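You operate a simulated robot arm through the tools that you are given. There is no shell and no other tool.

The job below is to be done with a simulated two-armed robot. You get a single attempt, and the scene is never put back.

Task
Press the casing flap's seal strip flat and test the flap for leaks.
Fine: latch off, flap up, strip pressed down by hand, flap shut, latch on, test key until tight; brake and lock-out stay on. Where these are worked on the way, their far stop is far enough and under half their travel is too little: casing flap.

It is judged by the outcome, as a careful person would: the job done as asked, and still so three seconds after it is handed in. It fails if anything else is knocked over, pushed out of place, dropped, spilled or broken. A push-on lid holds only when it is set on centred and level and pressed home; a screw cap is set on level and turned clockwise until tight.

Robot
Two 7-joint arms with fingered hands on one trunk that stands fixed in place. Base frame: the origin is at the foot of the trunk, x ahead of it, y to its left, z up. Readings come in m, rad, newtons and seconds.
The left shoulder is at [0.027, 0.124, 1.332], the right one opposite. With the tool pointing down near the work surface each hand reaches from about 0.38 to 0.82 m from the base axis, measured 20 degrees to its own side. Payload 3.6 kg a hand.
Tool frame (each hand has its own): the origin (TCP) lies between the finger pads and is the grasp point; the fingertips stand 0.034 m ahead of it; z points along the fingers, y is the line along which they close. The gripper opens to 0.116 m; its body begins 0.04 m behind the TCP. The gripper is a hand of 5 fingers: y runs from the thumb to the fingers, the wrist lies at [-0.016, -0.16, -0.164] in the tool frame, and closing takes about 1.5 s.
Orientation is that of the tool frame in the base frame, as a unit quaternion [w, x, y, z]. With the fingers straight down and the wrist toward the robot, the tool's x, y and z point along [0, 1, 0], [1, 0, 0] and [0, 0, -1] of the base frame.

Tools
- The arms move only by the tool jog_arm. It takes "left_motion", "right_motion" or both (then of equal length, played together; a hand with none holds still); each is a list of rows, each a list of 3 entries, a list of its own where there are three numbers: the turn, a rotation vector about the base's x, y, z in rad, then the shift along the base's x, y, z in m, then the finger opening in m, from 0 to 0.116. In form: [[[rx, ry, rz], [x, y, z], grip], ...]. A call has 1 to 20 rows; each row shifts and turns the commanded pose from where the row before left it. Rows are played at 5 a second. More than 0.05 m and 0.15 rad between two rows, or a gripper value outside its range, and nothing of the call is played. A pose out of reach is approached as far as the arm can. The call stops where the force on the tool passes 90 N (or 10 N more than at its start, if that is more) or the arm is blocked; 0.2 s more then pass. The fingers move at their own pace (about 0.153 m/s each) and stop on an object; they squeeze with about 21 N. The grip force told is the motor's: it shows also when the fingers shut on nothing. Time passes only in rows, and 0.2 s behind the last, so rows that do not move let the fingers close. It gives the time, the measured TCP pose, the force on the tool (base axes), the opening and the grip force at its end, in the units of the frame above (readings bear some noise), with the torque about the TCP (base axes, N m) and any sound that the robot's microphone picked up, and new pictures: "views" is both (left out), scene, wrist or none (wrist: the cameras of the hands that moved).
- Cameras (640 x 400 px; columns grow to the right, rows downward): "scene" is now at [0.094, -0.0445, 1.5455]; the picture's right is [-0.56, -0.83, -0.00], its down [-0.29, 0.20, -0.93] and it looks along [0.77, -0.53, -0.36] (base axes); focal length 273 px, centre (320, 200). "left" rides on the left gripper at [-0.069, -0.134, -0.11] in its tool frame; the picture's right is [-0.77, -0.19, 0.61], its down [0.59, -0.58, 0.56] and it looks along [0.25, 0.79, 0.55] (tool axes); focal length 256 px, centre (320, 200). "right" rides on the right gripper at [0.069, -0.134, -0.11] in its tool frame; the picture's right is [-0.77, 0.19, -0.61], its down [-0.59, -0.58, 0.57] and it looks along [-0.25, 0.80, 0.55] (tool axes); focal length 256 px, centre (320, 200). There is no depth. A picture from a camera that has moved, and an enlarged one, comes with that camera's place and axes in the base frame and with its lens. The place of the scene camera against the robot may be out by one fixed shift of up to 0.025 m in any direction.
- raise_lower(by): moves the trunk up (or, below 0, down) by that many m; the arms and the scene camera ride with it, the base frame stays. It gives what a move gives, with no picture.
- grasp_type(shape, hand): the hand has 5 fingers and takes this shape, open, in about a second: jaw (thumb against the fingers, like two jaws); tri (thumb and two fingers); tip (a fingertip pinch); poke (one finger out to press); point (the index stretched); flat (the hand flat); cup (the hand cupped); fist (a fist). The gripper value then closes the fingers along that shape, each until it touches; the sizes above hold for jaw. It gives what a move gives, with no picture.
- pan_tilt(pan, tilt): turns the head with the scene camera to pan (to the left, within 1.501 rad either way) and tilt (down, from -0.506 to 1.204), counted from straight ahead of the robot (the tilt from the chest, where the trunk bows). It gives what a move gives, and a new picture of the scene camera.
- zoom(camera, box): a new picture of the part [left, top, right, bottom] of that camera's present view, enlarged. No time passes.
- close_job(): hands the job in; it is judged then, once.

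Places have to be worked out from the pictures, the camera data and where the tool is seen. Open the grippers and draw the arms clear of the work before you hand the job in, unless the task says otherwise.

The tools are called after "Call:" by a JSON object that holds its "name" and its "arguments". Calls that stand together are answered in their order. jog_arm: Moves the arms, as the interface text tells. Its arguments: {"type":"object","properties":{"left_motion":{"type":"array"},"right_motion":{"type":"array"},"views":{"type":"string","enum":["both","scene","wrist","none"]}},"required":[]} The other tools are called the same way: raise_lower (by) moves the trunk up or down; grasp_type (shape, hand) gives the hand a shape; pan_tilt (pan, tilt) turns the head that bears the scene camera; zoom (camera, box) takes an enlarged picture of a part of a camera's view; close_job () hands the job in.

At the start:

```text
t: 0.0
left_ee_pos: [0.5435, -0.0186, 1.4754]
left_orientation: [0.0, 0.707, 0.707, -0.001]
left_ft_force: [-0.4, 0.2, 0.0]
left_ft_torque: [-0.03, 0.01, 0.0]
left_width: 0.1159
left_grip_force: 0.1
left_shape: jaw
right_ee_pos: [0.3389, -0.3931, 1.4706]
right_orientation: [0.0, 0.707, 0.707, 0.0]
right_ft_force: [-0.1, -0.1, -0.7]
right_ft_torque: [-0.01, -0.01, -0.03]
right_width: 0.1159
right_grip_force: 0.1
right_shape: jaw
trunk travel left (down, up): [-0.525, 0.237]
head pan, tilt (commanded): [-0.599, 0.363]
```

scene: 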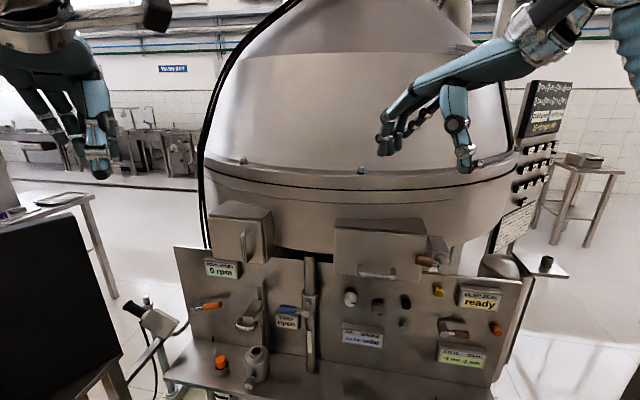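
right: 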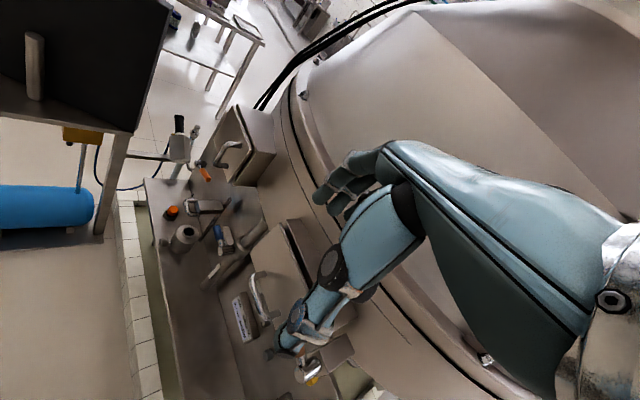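
left: 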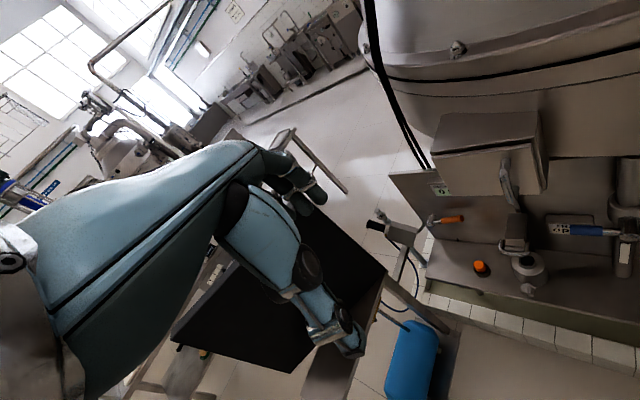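

The scene shows a separator/centrifuge with a control panel, two boxes (likely the casing flap and another hatch) and labels. I'll zoom in to read the labels and find the parts.

Call:
{"name": "zoom", "arguments": {"camera": "scene", "box": [160, 190, 340, 302]}}

Call:
{"name": "zoom", "arguments": {"camera": "scene", "box": [320, 200, 520, 325]}}

Call:
{"name": "zoom", "arguments": {"camera": "scene", "box": [160, 280, 352, 400]}}

Call:
{"name": "zoom", "arguments": {"camera": "scene", "box": [330, 280, 522, 400]}}

Call:
{"name": "zoom", "arguments": {"camera": "scene", "box": [480, 70, 640, 270]}}

```text
3.56 times, centred on (250, 246) of scene
camera zoom: at [0.094, -0.0445, 1.5455], right [-0.56, -0.83, 0.0], down [-0.29, 0.2, -0.93], along [0.77, -0.53, -0.36], focal length 970 px, centre (569, 36)
```

zoom: 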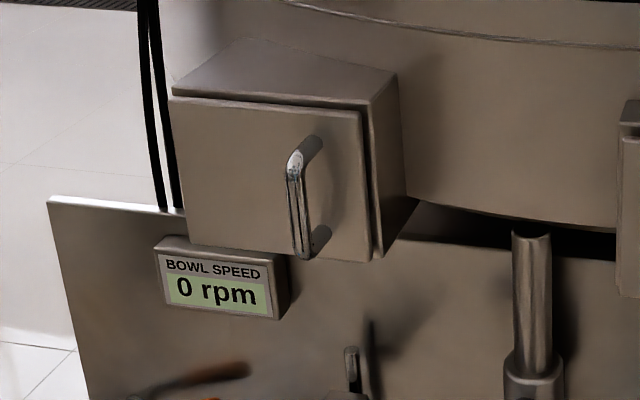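

```text
3.20 times, centred on (420, 262) of scene
camera zoom: at [0.094, -0.0445, 1.5455], right [-0.56, -0.83, 0.0], down [-0.29, 0.2, -0.93], along [0.77, -0.53, -0.36], focal length 873 px, centre (0, 0)
```

zoom: 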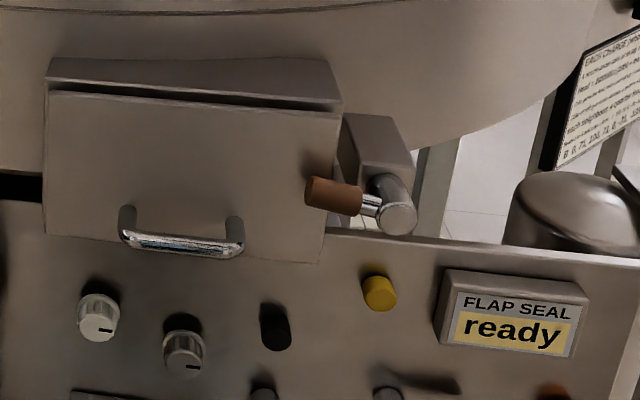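

```text
3.33 times, centred on (256, 340) of scene
camera zoom: at [0.094, -0.0445, 1.5455], right [-0.56, -0.83, 0.0], down [-0.29, 0.2, -0.93], along [0.77, -0.53, -0.36], focal length 910 px, centre (533, -267)
```

zoom: 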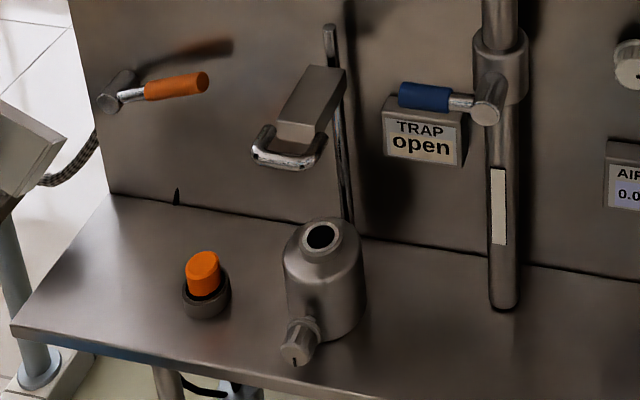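

```text
3.33 times, centred on (426, 340) of scene
camera zoom: at [0.094, -0.0445, 1.5455], right [-0.56, -0.83, 0.0], down [-0.29, 0.2, -0.93], along [0.77, -0.53, -0.36], focal length 910 px, centre (-33, -267)
```

zoom: 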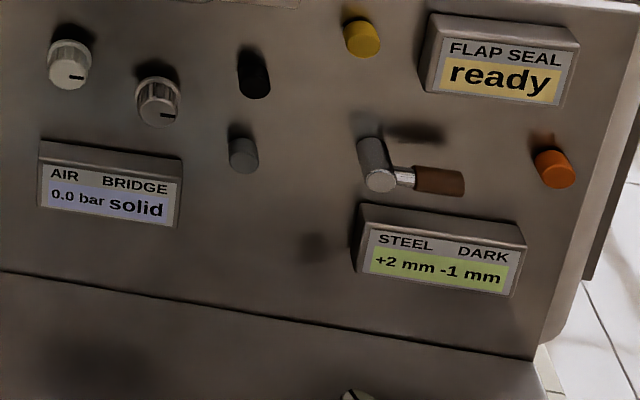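

```text
2.00 times, centred on (560, 170) of scene
camera zoom: at [0.094, -0.0445, 1.5455], right [-0.56, -0.83, 0.0], down [-0.29, 0.2, -0.93], along [0.77, -0.53, -0.36], focal length 546 px, centre (-160, 260)
```

zoom: 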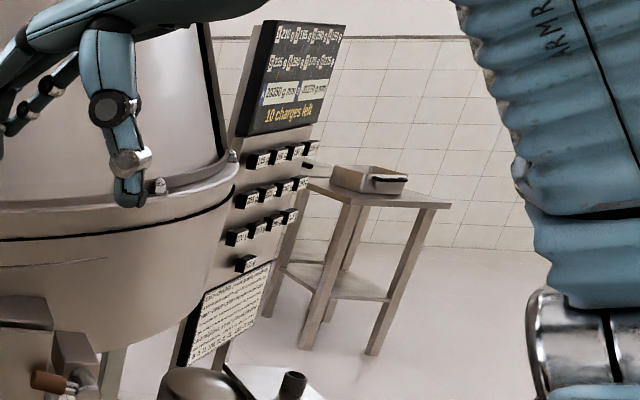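

The casing flap looks to be the right-hand box (horizontal handle at the bottom, brown latch lever on its right), with the "FLAP SEAL ready" display and a yellow key nearby. I'll point the head at it for a better view.

Call:
{"name": "pan_tilt", "arguments": {"pan": -0.75, "tilt": 0.65}}

```text
t: 0.8
left_ee_pos: [0.5432, -0.0176, 1.4752]
left_orientation: [0.0, 0.708, 0.707, 0.001]
left_ft_force: [-0.4, 0.2, 0.5]
left_ft_torque: [0.0, -0.03, -0.03]
left_width: 0.116
left_grip_force: 0.0
left_shape: jaw
right_ee_pos: [0.3392, -0.3949, 1.4704]
right_orientation: [0.0, 0.707, 0.707, -0.001]
right_ft_force: [-0.3, -0.4, 0.4]
right_ft_torque: [0.01, 0.0, 0.01]
right_width: 0.1159
right_grip_force: 0.0
right_shape: jaw
trunk travel left (down, up): [-0.525, 0.237]
head pan, tilt (commanded): [-0.75, 0.649]
camera scene: at [0.0806, -0.0513, 1.5197], right [-0.68, -0.73, 0.0], down [-0.44, 0.41, -0.8], along [0.58, -0.54, -0.6], focal length 273 px, centre (320, 200)
```

scene: 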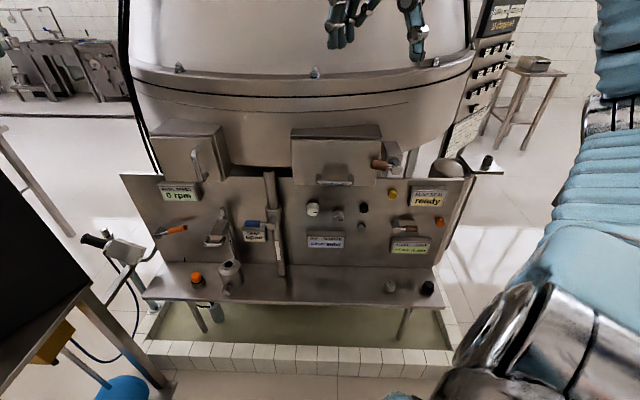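

I'll zoom in again on the flap, the lower shelf and the placards to identify brake, lock-out and test key.

Call:
{"name": "zoom", "arguments": {"camera": "scene", "box": [280, 110, 480, 235]}}

Call:
{"name": "zoom", "arguments": {"camera": "scene", "box": [290, 180, 482, 300]}}

Call:
{"name": "zoom", "arguments": {"camera": "scene", "box": [430, 60, 530, 160]}}

Call:
{"name": "zoom", "arguments": {"camera": "scene", "box": [110, 180, 302, 300]}}

Call:
{"name": "zoom", "arguments": {"camera": "right", "box": [130, 90, 386, 250]}}

Call:
{"name": "zoom", "arguments": {"camera": "right", "box": [150, 220, 438, 400]}}

```text
3.20 times, centred on (380, 172) of scene
camera zoom: at [0.0806, -0.0513, 1.5197], right [-0.68, -0.73, 0.0], down [-0.44, 0.41, -0.8], along [0.58, -0.54, -0.6], focal length 873 px, centre (128, 288)
```

zoom: 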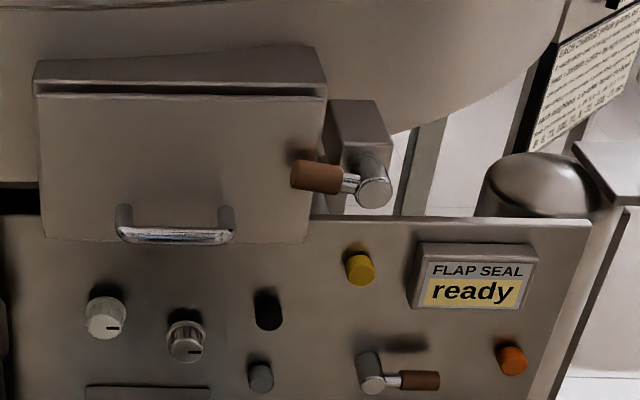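

```text
3.33 times, centred on (386, 240) of scene
camera zoom: at [0.0806, -0.0513, 1.5197], right [-0.68, -0.73, 0.0], down [-0.44, 0.41, -0.8], along [0.58, -0.54, -0.6], focal length 910 px, centre (100, 67)
```

zoom: 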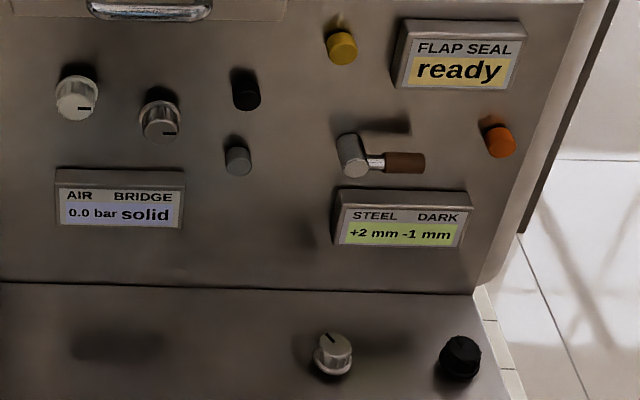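

```text
4.00 times, centred on (480, 110) of scene
camera zoom: at [0.0806, -0.0513, 1.5197], right [-0.68, -0.73, 0.0], down [-0.44, 0.41, -0.8], along [0.58, -0.54, -0.6], focal length 1091 px, centre (-320, 560)
```

zoom: 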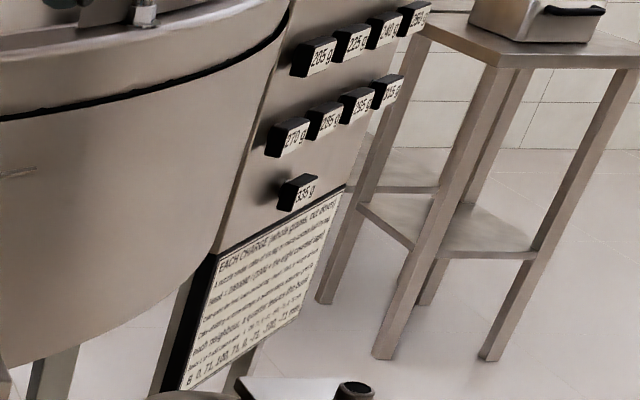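

```text
3.33 times, centred on (206, 240) of scene
camera zoom: at [0.0806, -0.0513, 1.5197], right [-0.68, -0.73, 0.0], down [-0.44, 0.41, -0.8], along [0.58, -0.54, -0.6], focal length 910 px, centre (700, 67)
```

zoom: 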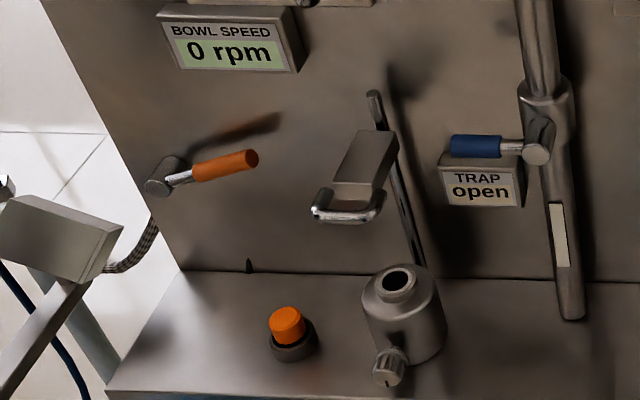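

```text
2.50 times, centred on (258, 170) of right
camera zoom: at [0.2044, -0.3255, 1.5795], right [0.19, -0.77, 0.61], down [-0.58, -0.59, -0.57], along [0.8, -0.25, -0.55], focal length 640 px, centre (475, 275)
```

zoom: 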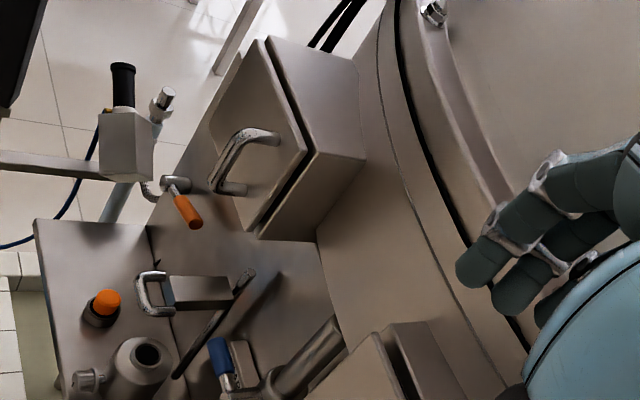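

```text
2.22 times, centred on (294, 310) of right
camera zoom: at [0.2044, -0.3255, 1.5795], right [0.19, -0.77, 0.61], down [-0.58, -0.59, -0.57], along [0.8, -0.25, -0.55], focal length 569 px, centre (378, -44)
```

zoom: 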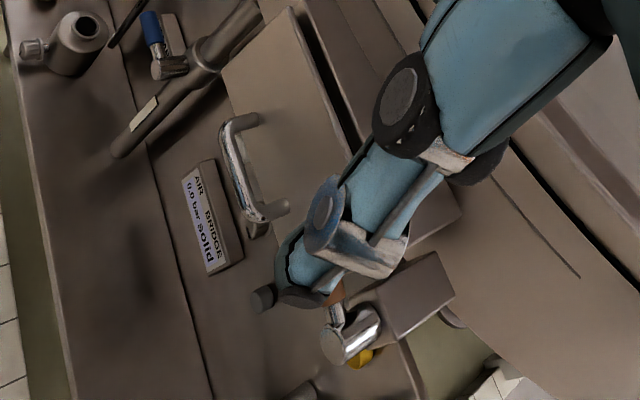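

The flap handle triangulates to about (0.49, -0.48, 1.11), and the panel faces the robot at a yaw near -0.78 rad. I'll yaw the right hand to square up with the panel, and shift it a little right and down so its camera sees the flap and latch.

Call:
{"name": "jog_arm", "arguments": {"right_motion": [[[0, 0, -0.13], [-0.0113, -0.0073, -0.015], 0.116], [[0, 0, -0.13], [-0.0113, -0.0073, -0.015], 0.116], [[0, 0, -0.13], [-0.0113, -0.0073, -0.015], 0.116], [[0, 0, -0.13], [-0.0113, -0.0073, -0.015], 0.116], [[0, 0, -0.13], [-0.0113, -0.0073, -0.015], 0.116], [[0, 0, -0.13], [-0.0113, -0.0073, -0.015], 0.116]], "views": "both"}}

```text
t: 2.2
left_ee_pos: [0.5427, -0.0173, 1.4758]
left_orientation: [0.001, 0.707, 0.707, 0.0]
left_ft_force: [0.1, -0.4, 0.2]
left_ft_torque: [0.01, 0.01, 0.0]
left_width: 0.1157
left_grip_force: 0.2
left_shape: jaw
right_ee_pos: [0.2697, -0.4383, 1.381]
right_orientation: [0.0, 0.923, 0.384, 0.001]
right_ft_force: [-0.4, -0.5, 0.5]
right_ft_torque: [0.03, -0.01, 0.0]
right_width: 0.116
right_grip_force: 0.0
right_shape: jaw
trunk travel left (down, up): [-0.525, 0.237]
head pan, tilt (commanded): [-0.75, 0.649]
camera scene: at [0.0799, -0.0512, 1.5197], right [-0.68, -0.73, 0.0], down [-0.44, 0.41, -0.8], along [0.58, -0.54, -0.6], focal length 273 px, centre (320, 200)
camera right: at [0.2217, -0.2951, 1.49], right [-0.41, -0.68, 0.61], down [-0.82, -0.01, -0.57], along [0.39, -0.74, -0.55], focal length 256 px, centre (320, 200)
```

scene: 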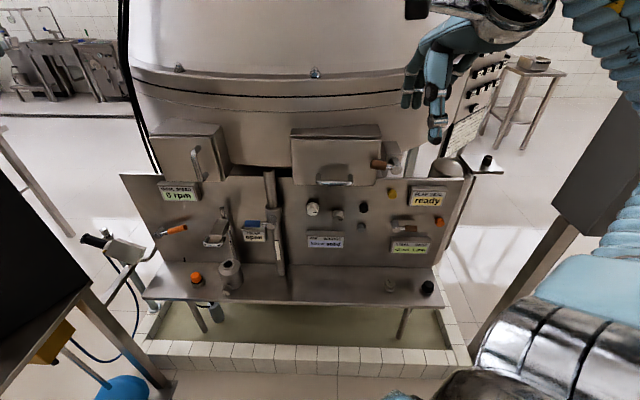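
right: 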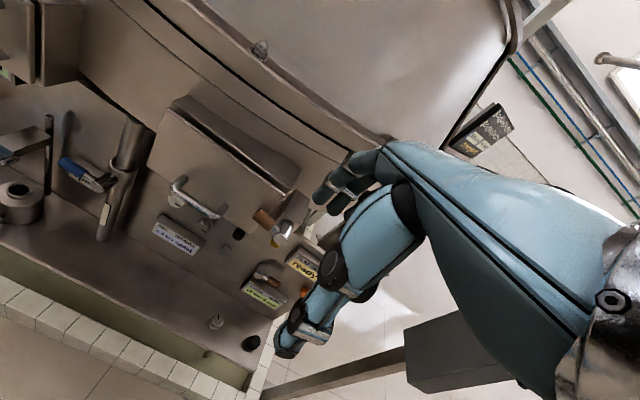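

The right wrist camera now sees the flap and latch clearly to the left of the hand. I'll zoom in on both views for triangulation.

Call:
{"name": "zoom", "arguments": {"camera": "right", "box": [140, 80, 332, 200]}}

Call:
{"name": "zoom", "arguments": {"camera": "right", "box": [140, 160, 332, 280]}}

Call:
{"name": "zoom", "arguments": {"camera": "scene", "box": [280, 110, 440, 210]}}

Call:
{"name": "zoom", "arguments": {"camera": "scene", "box": [380, 50, 476, 146]}}

```text
3.33 times, centred on (236, 140) of right
camera zoom: at [0.2217, -0.2951, 1.49], right [-0.41, -0.68, 0.61], down [-0.82, -0.01, -0.57], along [0.39, -0.74, -0.55], focal length 853 px, centre (600, 400)
```

zoom: 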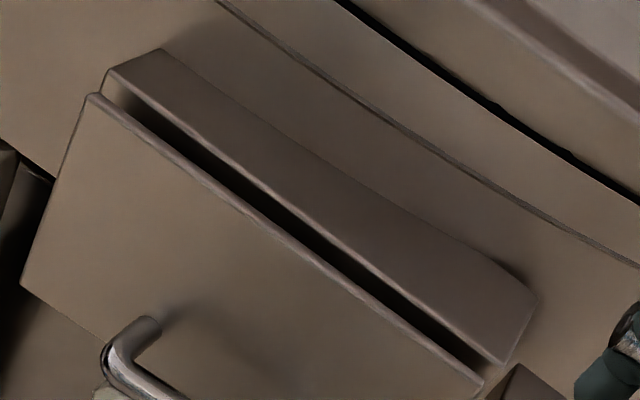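

```text
3.33 times, centred on (236, 220) of right
camera zoom: at [0.2217, -0.2951, 1.49], right [-0.41, -0.68, 0.61], down [-0.82, -0.01, -0.57], along [0.39, -0.74, -0.55], focal length 853 px, centre (600, 133)
```

zoom: 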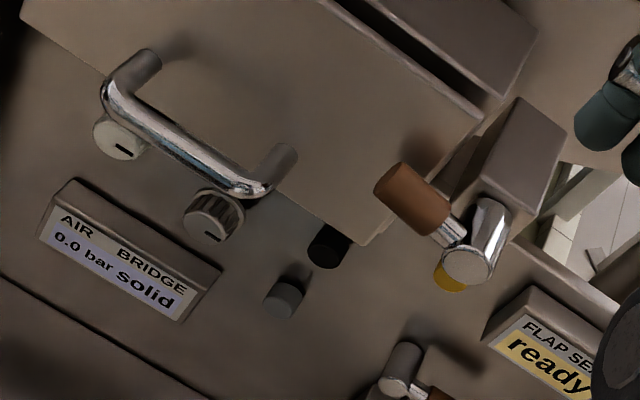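

```text
4.00 times, centred on (360, 160) of scene
camera zoom: at [0.0799, -0.0512, 1.5197], right [-0.68, -0.73, 0.0], down [-0.44, 0.41, -0.8], along [0.58, -0.54, -0.6], focal length 1091 px, centre (160, 360)
```

zoom: 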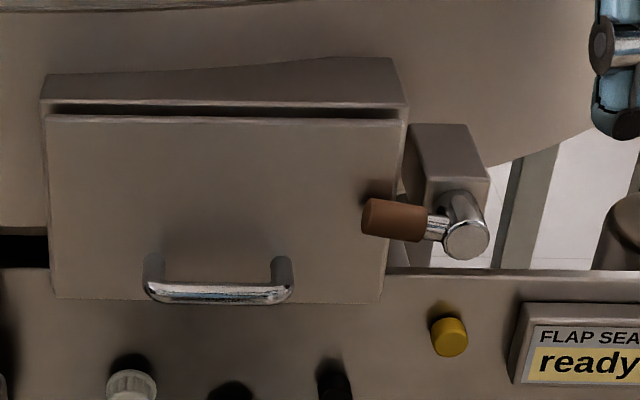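

```text
4.17 times, centred on (428, 98) of scene
camera zoom: at [0.0799, -0.0512, 1.5197], right [-0.68, -0.73, 0.0], down [-0.44, 0.41, -0.8], along [0.58, -0.54, -0.6], focal length 1137 px, centre (-130, 625)
```

zoom: 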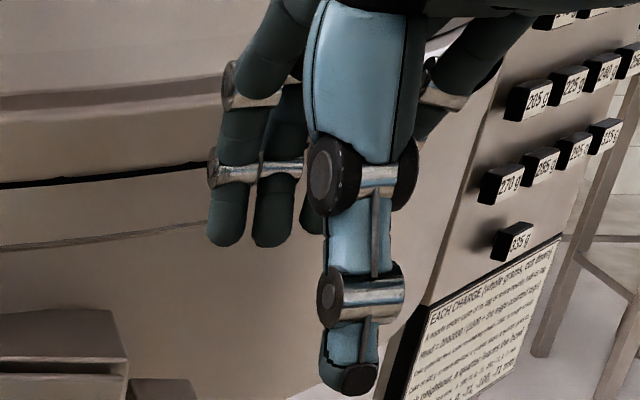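

Handle looks near (0.49, -0.48, 1.10). Before shifting the right arm further right, I'll look that way to check what the gray bench-like item on the right is and how close it is.

Call:
{"name": "pan_tilt", "arguments": {"pan": -1.4, "tilt": 0.6}}

```text
t: 3.2
left_ee_pos: [0.5438, -0.0166, 1.4745]
left_orientation: [-0.001, 0.707, 0.707, 0.0]
left_ft_force: [-0.4, 1.1, 0.1]
left_ft_torque: [0.01, -0.02, 0.0]
left_width: 0.1161
left_grip_force: 0.1
left_shape: jaw
right_ee_pos: [0.2693, -0.4387, 1.3802]
right_orientation: [0.001, 0.923, 0.386, 0.0]
right_ft_force: [0.5, -0.3, -0.4]
right_ft_torque: [0.01, 0.02, 0.0]
right_width: 0.1158
right_grip_force: 0.0
right_shape: jaw
trunk travel left (down, up): [-0.525, 0.237]
head pan, tilt (commanded): [-1.4, 0.6]
camera scene: at [0.0322, -0.0792, 1.524], right [-0.99, -0.17, 0.0], down [-0.1, 0.56, -0.82], along [0.14, -0.81, -0.57], focal length 273 px, centre (320, 200)
```

scene: 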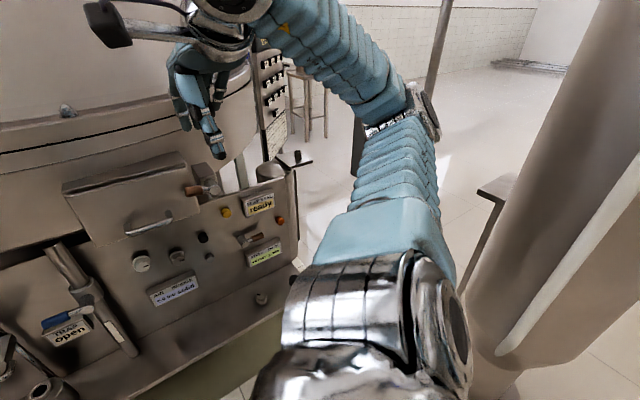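

The column and shelf on the right are well away from the hand's working area. I'll set the right hand to the poke shape to work the latch lever, and bring the head back toward the flap.

Call:
{"name": "grasp_type", "arguments": {"shape": "poke", "hand": "right"}}

Call:
{"name": "pan_tilt", "arguments": {"pan": -0.9, "tilt": 0.5}}

Call:
{"name": "zoom", "arguments": {"camera": "scene", "box": [280, 60, 440, 160]}}

Call:
{"name": "zoom", "arguments": {"camera": "right", "box": [220, 100, 460, 250]}}

```text
t: 4.1
left_ee_pos: [0.5444, -0.0189, 1.4755]
left_orientation: [0.0, 0.707, 0.707, 0.0]
left_ft_force: [0.4, 0.2, -0.5]
left_ft_torque: [-0.01, 0.0, 0.05]
left_width: 0.1157
left_grip_force: 0.1
left_shape: jaw
right_ee_pos: [0.2691, -0.4387, 1.3808]
right_orientation: [0.001, 0.923, 0.385, 0.0]
right_ft_force: [0.3, 0.1, 0.2]
right_ft_torque: [-0.04, -0.01, 0.0]
right_width: 0.0
right_grip_force: 0.1
right_shape: poke
trunk travel left (down, up): [-0.525, 0.237]
head pan, tilt (commanded): [-1.4, 0.6]
```

```text
t: 5.0
left_ee_pos: [0.5423, -0.0179, 1.4756]
left_orientation: [0.001, 0.707, 0.707, 0.0]
left_ft_force: [0.1, -0.4, 0.6]
left_ft_torque: [0.01, 0.02, -0.04]
left_width: 0.116
left_grip_force: 0.1
left_shape: jaw
right_ee_pos: [0.2705, -0.4404, 1.3808]
right_orientation: [0.001, 0.922, 0.386, 0.001]
right_ft_force: [-0.9, 1.0, 0.8]
right_ft_torque: [0.01, -0.04, 0.0]
right_width: 0.0
right_grip_force: 0.0
right_shape: poke
trunk travel left (down, up): [-0.525, 0.237]
head pan, tilt (commanded): [-0.901, 0.499]
camera scene: at [0.0735, -0.0635, 1.533], right [-0.78, -0.62, 0.0], down [-0.3, 0.38, -0.88], along [0.54, -0.69, -0.48], focal length 273 px, centre (320, 200)
```

scene: 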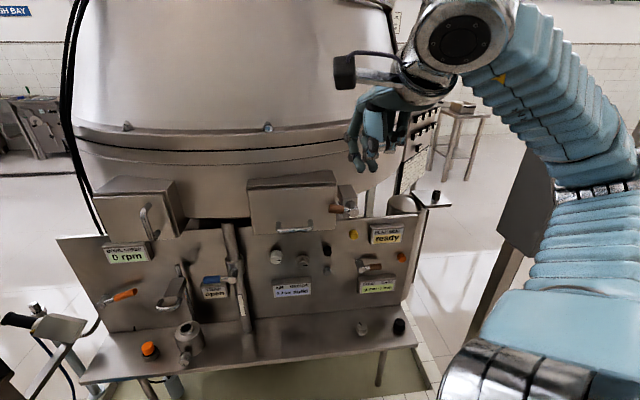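

```text
4.00 times, centred on (360, 110) of scene
camera zoom: at [0.0735, -0.0635, 1.533], right [-0.78, -0.62, 0.0], down [-0.3, 0.38, -0.88], along [0.54, -0.69, -0.48], focal length 1091 px, centre (160, 560)
```

zoom: 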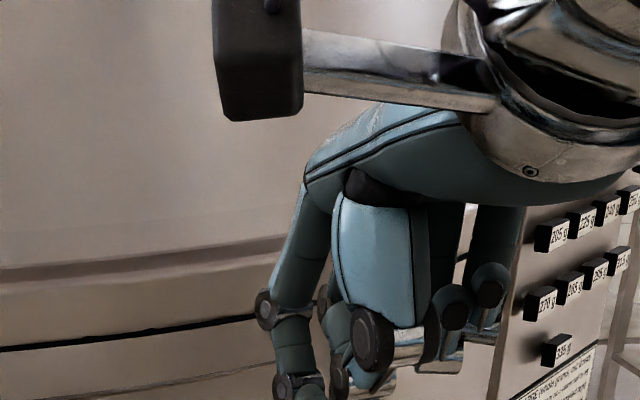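

```text
2.67 times, centred on (340, 175) of right
camera zoom: at [0.2224, -0.2952, 1.49], right [-0.41, -0.68, 0.61], down [-0.82, -0.01, -0.57], along [0.39, -0.73, -0.55], focal length 683 px, centre (267, 267)
```

zoom: 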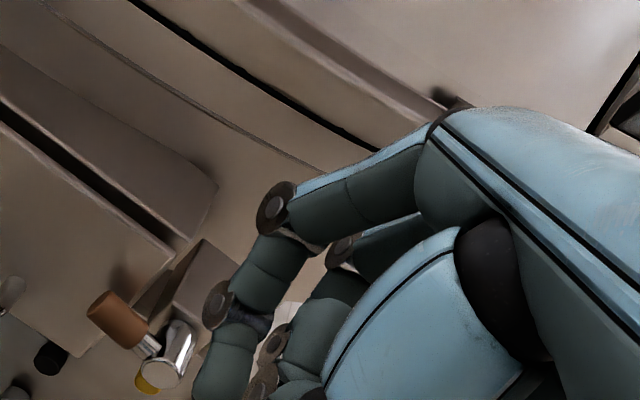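

I want to see the whole poke shape, so I'll enlarge the index fingertip area in both cameras.

Call:
{"name": "zoom", "arguments": {"camera": "right", "box": [260, 180, 420, 280]}}

Call:
{"name": "zoom", "arguments": {"camera": "scene", "box": [320, 100, 432, 170]}}

Call:
{"name": "zoom", "arguments": {"camera": "scene", "box": [240, 150, 432, 270]}}

```text
4.00 times, centred on (340, 230) of right
camera zoom: at [0.2224, -0.2952, 1.49], right [-0.41, -0.68, 0.61], down [-0.82, -0.01, -0.57], along [0.39, -0.73, -0.55], focal length 1024 px, centre (240, 80)
```

zoom: 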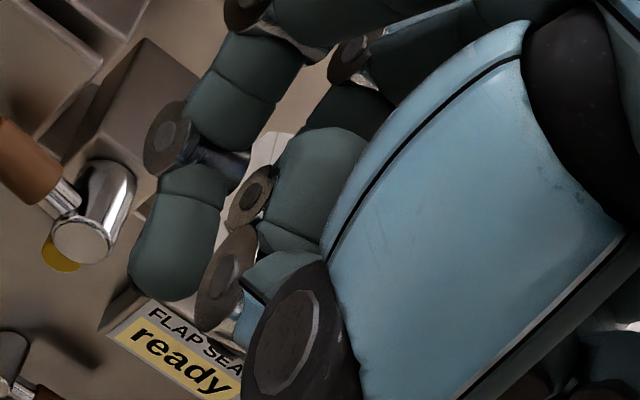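

```text
5.71 times, centred on (376, 135) of scene
camera zoom: at [0.0735, -0.0635, 1.533], right [-0.78, -0.62, 0.0], down [-0.3, 0.38, -0.88], along [0.54, -0.69, -0.48], focal length 1559 px, centre (0, 571)
```

zoom: 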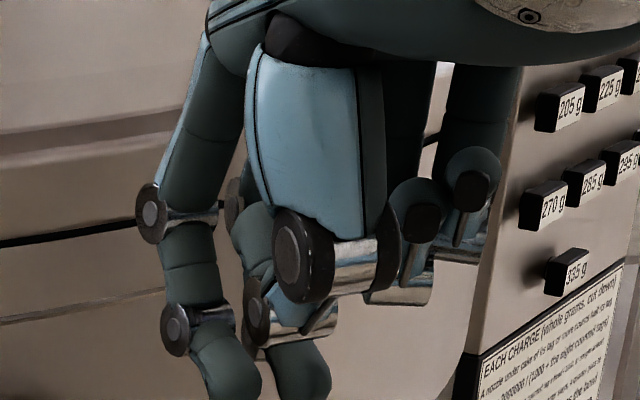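

```text
3.33 times, centred on (336, 210) of scene
camera zoom: at [0.0735, -0.0635, 1.533], right [-0.78, -0.62, 0.0], down [-0.3, 0.38, -0.88], along [0.54, -0.69, -0.48], focal length 910 px, centre (267, 167)
```

zoom: 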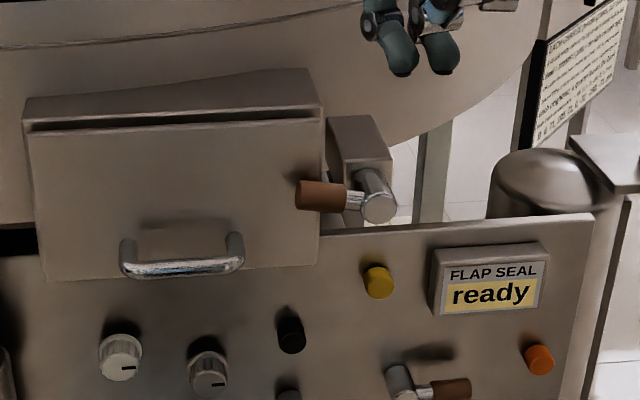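

Index fingertip in poke sits about 0.034 m ahead of the TCP; triangulating with three views puts the lever grip near (0.416, -0.567, 1.153), its pivot near (0.378, -0.591, 1.146), and the handle bar near (0.483, -0.478, 1.107). I'll tilt the hand 45° forward and bring the fingertip to a spot above and in front of the lever.

Call:
{"name": "jog_arm", "arguments": {"right_motion": [[[-0.0921, -0.0929, 0], [0.0177, -0.0168, -0.0195], 0], [[-0.0921, -0.0929, 0], [0.0177, -0.0168, -0.0195], 0], [[-0.0921, -0.0929, 0], [0.0177, -0.0168, -0.0195], 0], [[-0.0921, -0.0929, 0], [0.0177, -0.0168, -0.0195], 0], [[-0.0921, -0.0929, 0], [0.0177, -0.0168, -0.0195], 0], [[-0.0921, -0.0929, 0], [0.0177, -0.0168, -0.0195], 0]], "views": "both"}}

Call:
{"name": "zoom", "arguments": {"camera": "scene", "box": [240, 140, 432, 260]}}

```text
t: 6.5
left_ee_pos: [0.5438, -0.0172, 1.4733]
left_orientation: [0.0, 0.707, 0.707, 0.0]
left_ft_force: [0.9, -0.4, 0.3]
left_ft_torque: [0.03, 0.01, 0.01]
left_width: 0.1161
left_grip_force: 0.0
left_shape: jaw
right_ee_pos: [0.3354, -0.5261, 1.3146]
right_orientation: [0.256, 0.891, 0.361, 0.099]
right_ft_force: [-0.2, 0.5, -0.9]
right_ft_torque: [-0.01, -0.01, 0.0]
right_width: 0.0
right_grip_force: 0.0
right_shape: poke
right hand out of reach, approached as far as the arm can: row 2, 3, 5, 6
trunk travel left (down, up): [-0.525, 0.237]
head pan, tilt (commanded): [-0.901, 0.499]
camera scene: at [0.0741, -0.0633, 1.533], right [-0.78, -0.62, 0.0], down [-0.3, 0.38, -0.88], along [0.55, -0.69, -0.48], focal length 273 px, centre (320, 200)
camera right: at [0.2646, -0.3539, 1.336], right [-0.66, -0.41, 0.62], down [-0.56, -0.28, -0.78], along [0.49, -0.87, -0.05], focal length 256 px, centre (320, 200)
```

scene: 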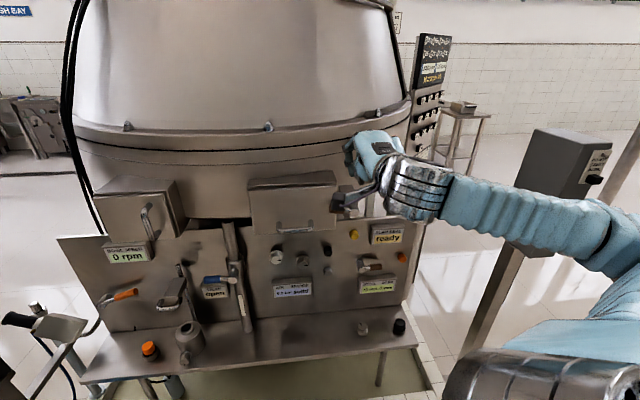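
right: 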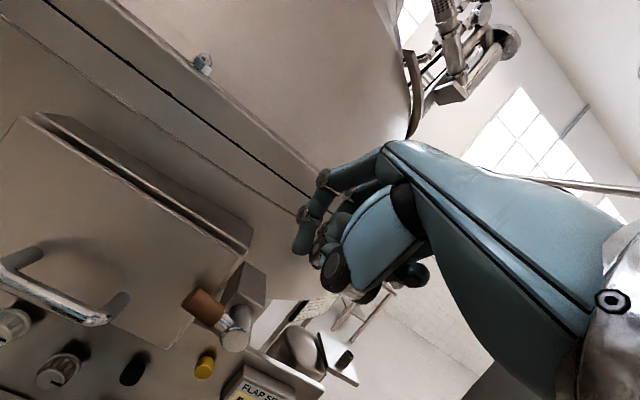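

```text
3.33 times, centred on (336, 200) of scene
camera zoom: at [0.0741, -0.0633, 1.533], right [-0.78, -0.62, 0.0], down [-0.3, 0.38, -0.88], along [0.55, -0.69, -0.48], focal length 910 px, centre (267, 200)
```

zoom: 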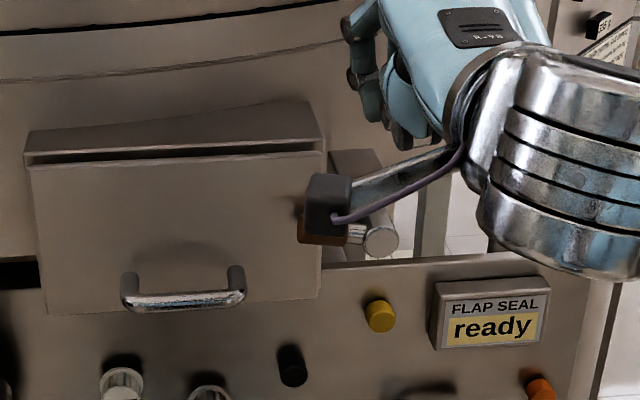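

The tilted pose hit a reach/joint limit (only about 32° of tilt reached, TCP at z=1.315). Raising the trunk should let the elbow hang lower and give the wrist more freedom, so I'll raise it 0.15 m.

Call:
{"name": "raise_lower", "arguments": {"by": 0.15}}

```text
t: 8.2
left_ee_pos: [0.5431, -0.0182, 1.6243]
left_orientation: [-0.001, 0.707, 0.707, -0.001]
left_ft_force: [-0.2, 0.7, -0.6]
left_ft_torque: [-0.02, -0.01, -0.01]
left_width: 0.1158
left_grip_force: 0.1
left_shape: jaw
right_ee_pos: [0.3345, -0.5274, 1.4628]
right_orientation: [0.256, 0.891, 0.36, 0.1]
right_ft_force: [0.0, 0.8, -0.5]
right_ft_torque: [0.02, 0.0, -0.01]
right_width: 0.0001
right_grip_force: 0.0
right_shape: poke
trunk travel left (down, up): [-0.675, 0.087]
head pan, tilt (commanded): [-0.901, 0.499]
```

Now I'll lower the right hand in steps back to the approach height and see where it ends up.

Call:
{"name": "jog_arm", "arguments": {"right_motion": [[[0, 0, 0], [0, 0, -0.03], 0], [[0, 0, 0], [0, 0, -0.03], 0], [[0, 0, 0], [0, 0, -0.03], 0], [[0, 0, 0], [0, 0, -0.03], 0]], "views": "none"}}

```text
t: 9.2
left_ee_pos: [0.5434, -0.0198, 1.6244]
left_orientation: [0.0, 0.707, 0.708, -0.001]
left_ft_force: [0.7, -0.2, 0.2]
left_ft_torque: [-0.01, -0.01, 0.01]
left_width: 0.1158
left_grip_force: 0.1
left_shape: jaw
right_ee_pos: [0.3333, -0.5261, 1.4548]
right_orientation: [0.254, 0.891, 0.362, 0.099]
right_ft_force: [0.2, -0.5, 0.0]
right_ft_torque: [0.03, 0.02, -0.03]
right_width: 0.0
right_grip_force: 0.1
right_shape: poke
right hand out of reach, approached as far as the arm can: row 1, 2, 3, 4
trunk travel left (down, up): [-0.675, 0.087]
head pan, tilt (commanded): [-0.901, 0.499]
```

The arm seems locked against a joint limit in this tilted configuration. I'll undo the tilt and pull back, then see what the reading says.

Call:
{"name": "jog_arm", "arguments": {"right_motion": [[[0.0921, 0.0929, 0], [-0.01, 0.01, 0], 0], [[0.0921, 0.0929, 0], [-0.01, 0.01, 0], 0], [[0.0921, 0.0929, 0], [-0.01, 0.01, 0], 0], [[0.0921, 0.0929, 0], [-0.01, 0.01, 0], 0]], "views": "scene"}}

```text
t: 10.2
left_ee_pos: [0.5443, -0.0177, 1.6241]
left_orientation: [0.0, 0.707, 0.708, 0.0]
left_ft_force: [1.3, 1.1, 0.8]
left_ft_torque: [0.0, 0.02, -0.01]
left_width: 0.1159
left_grip_force: 0.1
left_shape: jaw
right_ee_pos: [0.2951, -0.4883, 1.454]
right_orientation: [0.017, 0.926, 0.378, -0.003]
right_ft_force: [-0.3, -0.3, -0.5]
right_ft_torque: [0.01, -0.01, -0.01]
right_width: 0.0002
right_grip_force: 0.1
right_shape: poke
trunk travel left (down, up): [-0.675, 0.087]
head pan, tilt (commanded): [-0.901, 0.499]
camera scene: at [0.0657, -0.0634, 1.6834], right [-0.78, -0.62, 0.0], down [-0.3, 0.38, -0.88], along [0.55, -0.69, -0.48], focal length 273 px, centre (320, 200)
```

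scene: 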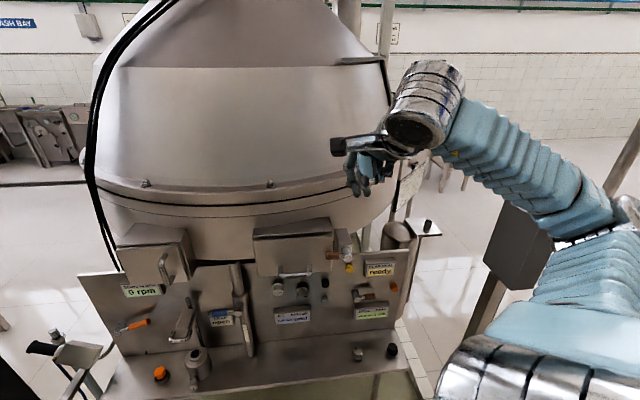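

The arm is free again, fingers straight down, and commands are relative to the measured pose. I'll lower it 0.18 m with the fingers straight down, keeping clear in front of the panel.

Call:
{"name": "jog_arm", "arguments": {"right_motion": [[[0, 0, 0], [0, 0, -0.03], 0], [[0, 0, 0], [0, 0, -0.03], 0], [[0, 0, 0], [0, 0, -0.03], 0], [[0, 0, 0], [0, 0, -0.03], 0], [[0, 0, 0], [0, 0, -0.03], 0], [[0, 0, 0], [0, 0, -0.03], 0]], "views": "scene"}}

```text
t: 11.6
left_ee_pos: [0.5442, -0.0188, 1.6246]
left_orientation: [0.001, 0.707, 0.707, 0.0]
left_ft_force: [-0.1, 0.3, 0.4]
left_ft_torque: [0.02, -0.02, 0.02]
left_width: 0.1156
left_grip_force: 0.1
left_shape: jaw
right_ee_pos: [0.2936, -0.49, 1.2736]
right_orientation: [0.018, 0.926, 0.378, -0.002]
right_ft_force: [0.4, 0.6, -0.5]
right_ft_torque: [0.0, 0.0, 0.0]
right_width: 0.0
right_grip_force: 0.0
right_shape: poke
trunk travel left (down, up): [-0.675, 0.087]
head pan, tilt (commanded): [-0.901, 0.499]
camera scene: at [0.0654, -0.0637, 1.6834], right [-0.78, -0.62, 0.0], down [-0.3, 0.38, -0.88], along [0.55, -0.69, -0.48], focal length 273 px, centre (320, 200)
```

scene: 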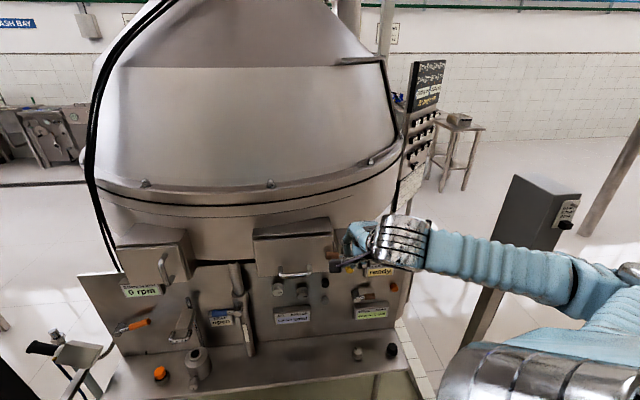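

That worked. Now I'll try tilting the fingers forward again from this lower position, in small steps.

Call:
{"name": "jog_arm", "arguments": {"right_motion": [[[-0.0921, -0.0929, 0], [0, 0, 0], 0], [[-0.0921, -0.0929, 0], [0, 0, 0], 0], [[-0.0921, -0.0929, 0], [0, 0, 0], 0], [[-0.0921, -0.0929, 0], [0, 0, 0], 0]], "views": "none"}}

```text
t: 12.6
left_ee_pos: [0.5433, -0.0182, 1.6255]
left_orientation: [0.0, 0.707, 0.707, 0.0]
left_ft_force: [-0.4, -0.3, 0.2]
left_ft_torque: [-0.02, 0.01, -0.03]
left_width: 0.1157
left_grip_force: 0.1
left_shape: jaw
right_ee_pos: [0.2939, -0.4916, 1.2765]
right_orientation: [0.075, 0.923, 0.378, 0.024]
right_ft_force: [0.0, 0.2, 0.0]
right_ft_torque: [0.03, -0.01, -0.02]
right_width: 0.0
right_grip_force: 0.0
right_shape: poke
right hand out of reach, approached as far as the arm can: row 1, 2, 3, 4
trunk travel left (down, up): [-0.675, 0.087]
head pan, tilt (commanded): [-0.901, 0.499]
```

Tilt is limited by wrist extension when the shoulder is high, so the trunk should go lower instead. Before lowering, I'll check what lies below both arms.

Call:
{"name": "pan_tilt", "arguments": {"pan": 0.5, "tilt": 0.9}}

Call:
{"name": "pan_tilt", "arguments": {"pan": -1.45, "tilt": 0.9}}

```text
t: 14.1
left_ee_pos: [0.5426, -0.0183, 1.6244]
left_orientation: [0.0, 0.708, 0.707, 0.0]
left_ft_force: [0.2, 0.4, -0.4]
left_ft_torque: [0.02, -0.03, 0.0]
left_width: 0.1157
left_grip_force: 0.1
left_shape: jaw
right_ee_pos: [0.2941, -0.491, 1.2759]
right_orientation: [0.075, 0.923, 0.377, 0.022]
right_ft_force: [-0.3, -1.1, 0.5]
right_ft_torque: [0.01, 0.03, 0.0]
right_width: 0.0
right_grip_force: 0.0
right_shape: poke
trunk travel left (down, up): [-0.675, 0.087]
head pan, tilt (commanded): [0.499, 0.901]
camera scene: at [0.0752, 0.044, 1.6496], right [0.48, -0.88, 0.0], down [-0.69, -0.37, -0.62], along [0.55, 0.3, -0.78], focal length 273 px, centre (320, 200)
```

scene: 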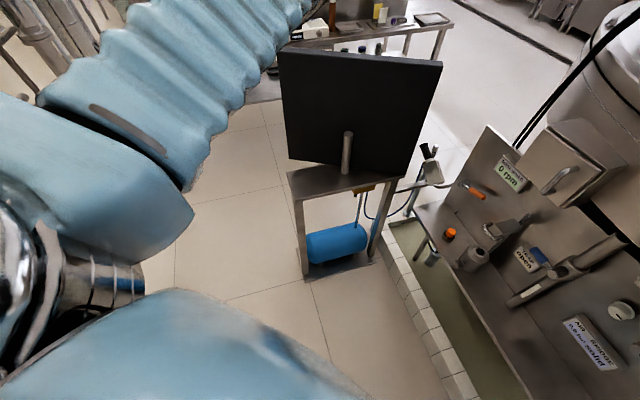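

```text
t: 16.0
left_ee_pos: [0.5442, -0.0182, 1.6258]
left_orientation: [0.0, 0.707, 0.707, 0.0]
left_ft_force: [0.3, 0.2, 1.2]
left_ft_torque: [-0.01, -0.01, -0.03]
left_width: 0.1159
left_grip_force: 0.0
left_shape: jaw
right_ee_pos: [0.2938, -0.4894, 1.275]
right_orientation: [0.075, 0.923, 0.377, 0.022]
right_ft_force: [0.8, -0.1, 0.5]
right_ft_torque: [0.02, -0.01, -0.01]
right_width: 0.0
right_grip_force: 0.0
right_shape: poke
trunk travel left (down, up): [-0.675, 0.087]
head pan, tilt (commanded): [-1.45, 0.901]
camera scene: at [0.018, -0.0671, 1.6496], right [-0.99, -0.12, 0.0], down [-0.09, 0.78, -0.62], along [0.07, -0.62, -0.78], focal length 273 px, centre (320, 200)
```

scene: 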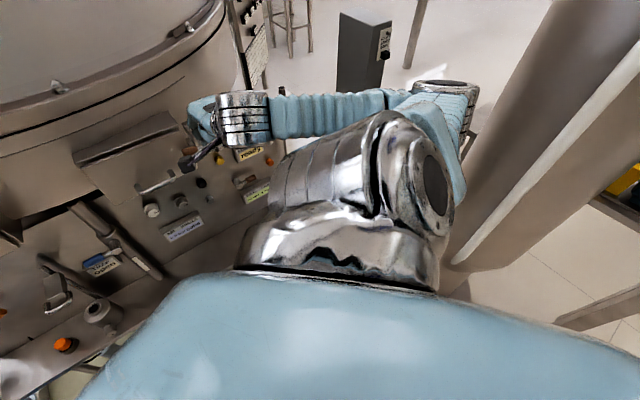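

Nothing lies directly below the right arm except the shelf (about z=0.64), and the left arm has the black screen ahead-left of it. I'll draw the left hand back a little for clearance, then lower the trunk in two steps.

Call:
{"name": "jog_arm", "arguments": {"left_motion": [[[0, 0, 0], [-0.035, 0, 0], 0.116], [[0, 0, 0], [-0.035, 0, 0], 0.116], [[0, 0, 0], [-0.035, 0, 0], 0.116]], "views": "none"}}

Call:
{"name": "raise_lower", "arguments": {"by": -0.2}}

Call:
{"name": "raise_lower", "arguments": {"by": -0.18}}

Call:
{"name": "pan_tilt", "arguments": {"pan": -0.9, "tilt": 0.3}}

```text
t: 16.8
left_ee_pos: [0.4376, -0.0173, 1.6249]
left_orientation: [0.0, 0.706, 0.708, 0.001]
left_ft_force: [-0.7, 0.3, 0.4]
left_ft_torque: [-0.02, -0.02, -0.01]
left_width: 0.116
left_grip_force: 0.1
left_shape: jaw
right_ee_pos: [0.2932, -0.4909, 1.2759]
right_orientation: [0.075, 0.923, 0.377, 0.024]
right_ft_force: [-0.3, 0.5, 0.7]
right_ft_torque: [0.01, -0.02, 0.0]
right_width: 0.0003
right_grip_force: 0.1
right_shape: poke
trunk travel left (down, up): [-0.675, 0.087]
head pan, tilt (commanded): [-1.45, 0.901]
```

```text
t: 19.0
left_ee_pos: [0.438, -0.0176, 1.4254]
left_orientation: [0.0, 0.707, 0.707, 0.001]
left_ft_force: [0.4, -0.4, 0.3]
left_ft_torque: [0.0, 0.0, 0.0]
left_width: 0.1162
left_grip_force: 0.1
left_shape: jaw
right_ee_pos: [0.2974, -0.4902, 1.0713]
right_orientation: [0.07, 0.923, 0.377, 0.013]
right_ft_force: [0.1, 0.2, -0.6]
right_ft_torque: [-0.01, -0.01, 0.01]
right_width: 0.0
right_grip_force: 0.1
right_shape: poke
trunk travel left (down, up): [-0.475, 0.287]
head pan, tilt (commanded): [-1.45, 0.901]
```

```text
t: 21.0
left_ee_pos: [0.438, -0.0186, 1.2455]
left_orientation: [-0.001, 0.707, 0.707, -0.001]
left_ft_force: [-0.7, -0.7, -0.1]
left_ft_torque: [0.02, -0.05, 0.01]
left_width: 0.1157
left_grip_force: 0.1
left_shape: jaw
right_ee_pos: [0.3065, -0.4917, 0.8613]
right_orientation: [0.047, 0.922, 0.382, -0.038]
right_ft_force: [0.0, -0.1, -0.2]
right_ft_torque: [0.0, -0.04, 0.0]
right_width: 0.0002
right_grip_force: 0.0
right_shape: poke
trunk travel left (down, up): [-0.295, 0.467]
head pan, tilt (commanded): [-1.45, 0.901]
```

```text
t: 22.0
left_ee_pos: [0.4389, -0.0187, 1.245]
left_orientation: [0.0, 0.708, 0.707, 0.0]
left_ft_force: [0.2, 0.3, -0.2]
left_ft_torque: [-0.02, 0.01, 0.0]
left_width: 0.1162
left_grip_force: 0.1
left_shape: jaw
right_ee_pos: [0.3066, -0.4907, 0.8615]
right_orientation: [0.046, 0.922, 0.382, -0.04]
right_ft_force: [-0.1, 0.1, 0.6]
right_ft_torque: [0.0, 0.03, 0.0]
right_width: 0.0001
right_grip_force: 0.0
right_shape: poke
trunk travel left (down, up): [-0.295, 0.467]
head pan, tilt (commanded): [-0.901, 0.3]
camera scene: at [0.1326, -0.0652, 1.3187], right [-0.78, -0.62, 0.0], down [-0.18, 0.23, -0.95], along [0.59, -0.75, -0.3], focal length 273 px, centre (320, 200)
```

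scene: 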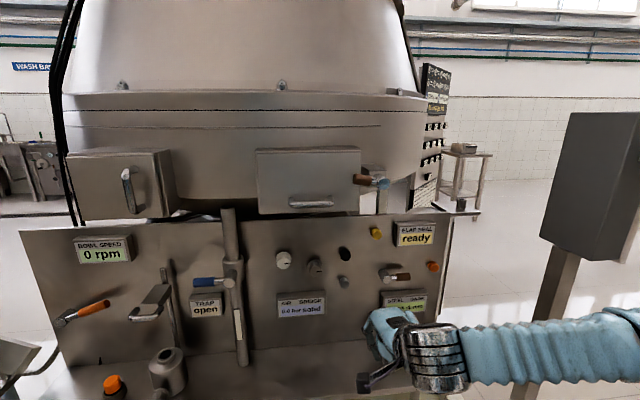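

The trunk is down (it bows slightly forward), and the view of the flap is now nearly head-on. I'll raise the right hand to about z=1.08 and tilt the fingers forward on the way, watching for limits.

Call:
{"name": "jog_arm", "arguments": {"right_motion": [[[0, 0, 0], [-0.01, 0.01, 0.04], 0], [[0, 0, 0], [-0.01, 0.01, 0.04], 0], [[-0.0921, -0.0929, 0], [0, 0, 0.035], 0], [[-0.0921, -0.0929, 0], [0, 0, 0.035], 0], [[-0.0921, -0.0929, 0], [0, 0, 0.035], 0], [[-0.0921, -0.0929, 0], [0, 0, 0.035], 0]], "views": "scene"}}

```text
t: 23.4
left_ee_pos: [0.4361, -0.0196, 1.2469]
left_orientation: [0.0, 0.707, 0.707, 0.002]
left_ft_force: [-1.3, -0.6, 0.5]
left_ft_torque: [0.03, 0.01, 0.03]
left_width: 0.116
left_grip_force: 0.1
left_shape: jaw
right_ee_pos: [0.3671, -0.5306, 1.0609]
right_orientation: [0.257, 0.905, 0.337, 0.035]
right_ft_force: [0.0, 0.2, 0.5]
right_ft_torque: [0.06, 0.02, 0.03]
right_width: 0.0
right_grip_force: 0.1
right_shape: poke
right hand out of reach, approached as far as the arm can: row 1, 2, 3, 4, 5, 6
trunk travel left (down, up): [-0.295, 0.467]
head pan, tilt (commanded): [-0.901, 0.3]
camera scene: at [0.1309, -0.0661, 1.319], right [-0.78, -0.62, 0.0], down [-0.18, 0.23, -0.96], along [0.59, -0.75, -0.3], focal length 273 px, centre (320, 200)
```

scene: 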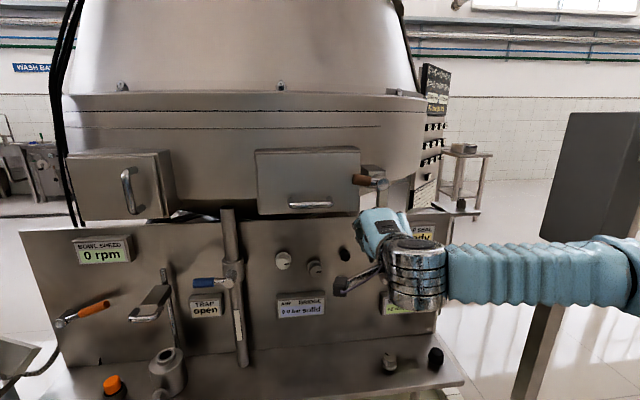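

The pose drifted toward the panel because of the limit (TCP now about 0.63 m out along the panel normal). I'll pull the right hand straight back from the panel first and undo the tilt.

Call:
{"name": "jog_arm", "arguments": {"right_motion": [[[0, 0, 0], [-0.028, 0.028, 0.0], 0], [[0.06, 0.06, 0], [-0.028, 0.028, 0.0], 0], [[0.06, 0.06, 0], [-0.028, 0.028, 0.0], 0], [[0.06, 0.06, 0], [-0.02, 0.02, 0.0], 0]], "views": "scene"}}

```text
t: 24.4
left_ee_pos: [0.439, -0.0191, 1.2451]
left_orientation: [0.0, 0.707, 0.707, 0.0]
left_ft_force: [0.6, 0.3, -0.4]
left_ft_torque: [0.0, -0.05, 0.0]
left_width: 0.1157
left_grip_force: 0.0
left_shape: jaw
right_ee_pos: [0.3397, -0.5041, 1.0808]
right_orientation: [0.149, 0.923, 0.356, -0.014]
right_ft_force: [-0.2, -0.3, -0.1]
right_ft_torque: [-0.01, 0.0, -0.03]
right_width: 0.0
right_grip_force: 0.1
right_shape: poke
right hand out of reach, approached as far as the arm can: row 1, 2, 3, 4
trunk travel left (down, up): [-0.295, 0.467]
head pan, tilt (commanded): [-0.901, 0.3]
camera scene: at [0.1326, -0.0651, 1.3188], right [-0.78, -0.62, 0.0], down [-0.18, 0.23, -0.96], along [0.59, -0.75, -0.3], focal length 273 px, centre (320, 200)
```

scene: 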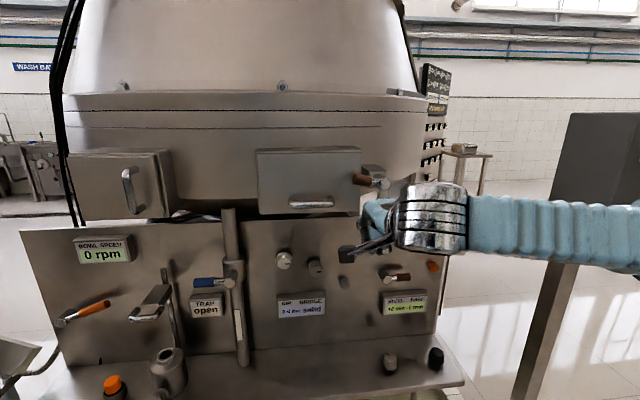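

The limit seems to be sideways wrist bend: the forearm comes in from the right, so the square-on yaw is strained. I'll back the yaw off toward straight ahead to free the arm.

Call:
{"name": "jog_arm", "arguments": {"right_motion": [[[0, 0, 0.13], [-0.02, 0.02, 0.0], 0], [[0, 0, 0.13], [-0.02, 0.02, 0.0], 0], [[0, 0, 0.13], [-0.02, 0.02, 0.0], 0], [[0, 0, 0.13], [-0.01, 0.01, 0.0], 0]], "views": "scene"}}

```text
t: 25.4
left_ee_pos: [0.4398, -0.0187, 1.2449]
left_orientation: [0.0, 0.707, 0.707, 0.0]
left_ft_force: [0.9, -0.7, -0.4]
left_ft_torque: [-0.01, 0.01, -0.03]
left_width: 0.1156
left_grip_force: 0.1
left_shape: jaw
right_ee_pos: [0.314, -0.4873, 1.0972]
right_orientation: [0.149, 0.848, 0.509, 0.012]
right_ft_force: [0.1, -0.4, 0.0]
right_ft_torque: [0.02, -0.01, 0.02]
right_width: 0.0
right_grip_force: 0.1
right_shape: poke
right hand out of reach, approached as far as the arm can: row 1, 2, 3
trunk travel left (down, up): [-0.295, 0.467]
head pan, tilt (commanded): [-0.901, 0.3]
camera scene: at [0.1329, -0.0651, 1.3187], right [-0.78, -0.62, 0.0], down [-0.18, 0.23, -0.96], along [0.59, -0.75, -0.3], focal length 273 px, centre (320, 200)
```

scene: 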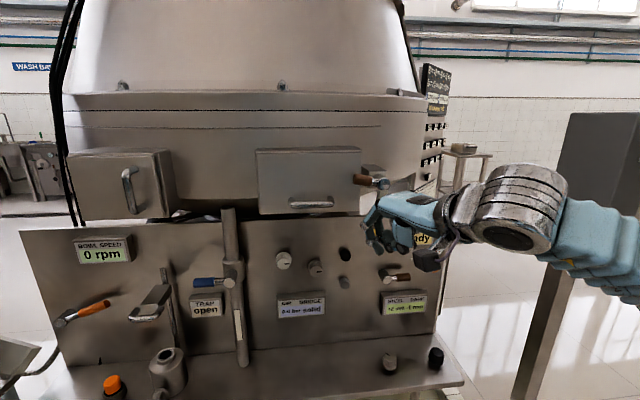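

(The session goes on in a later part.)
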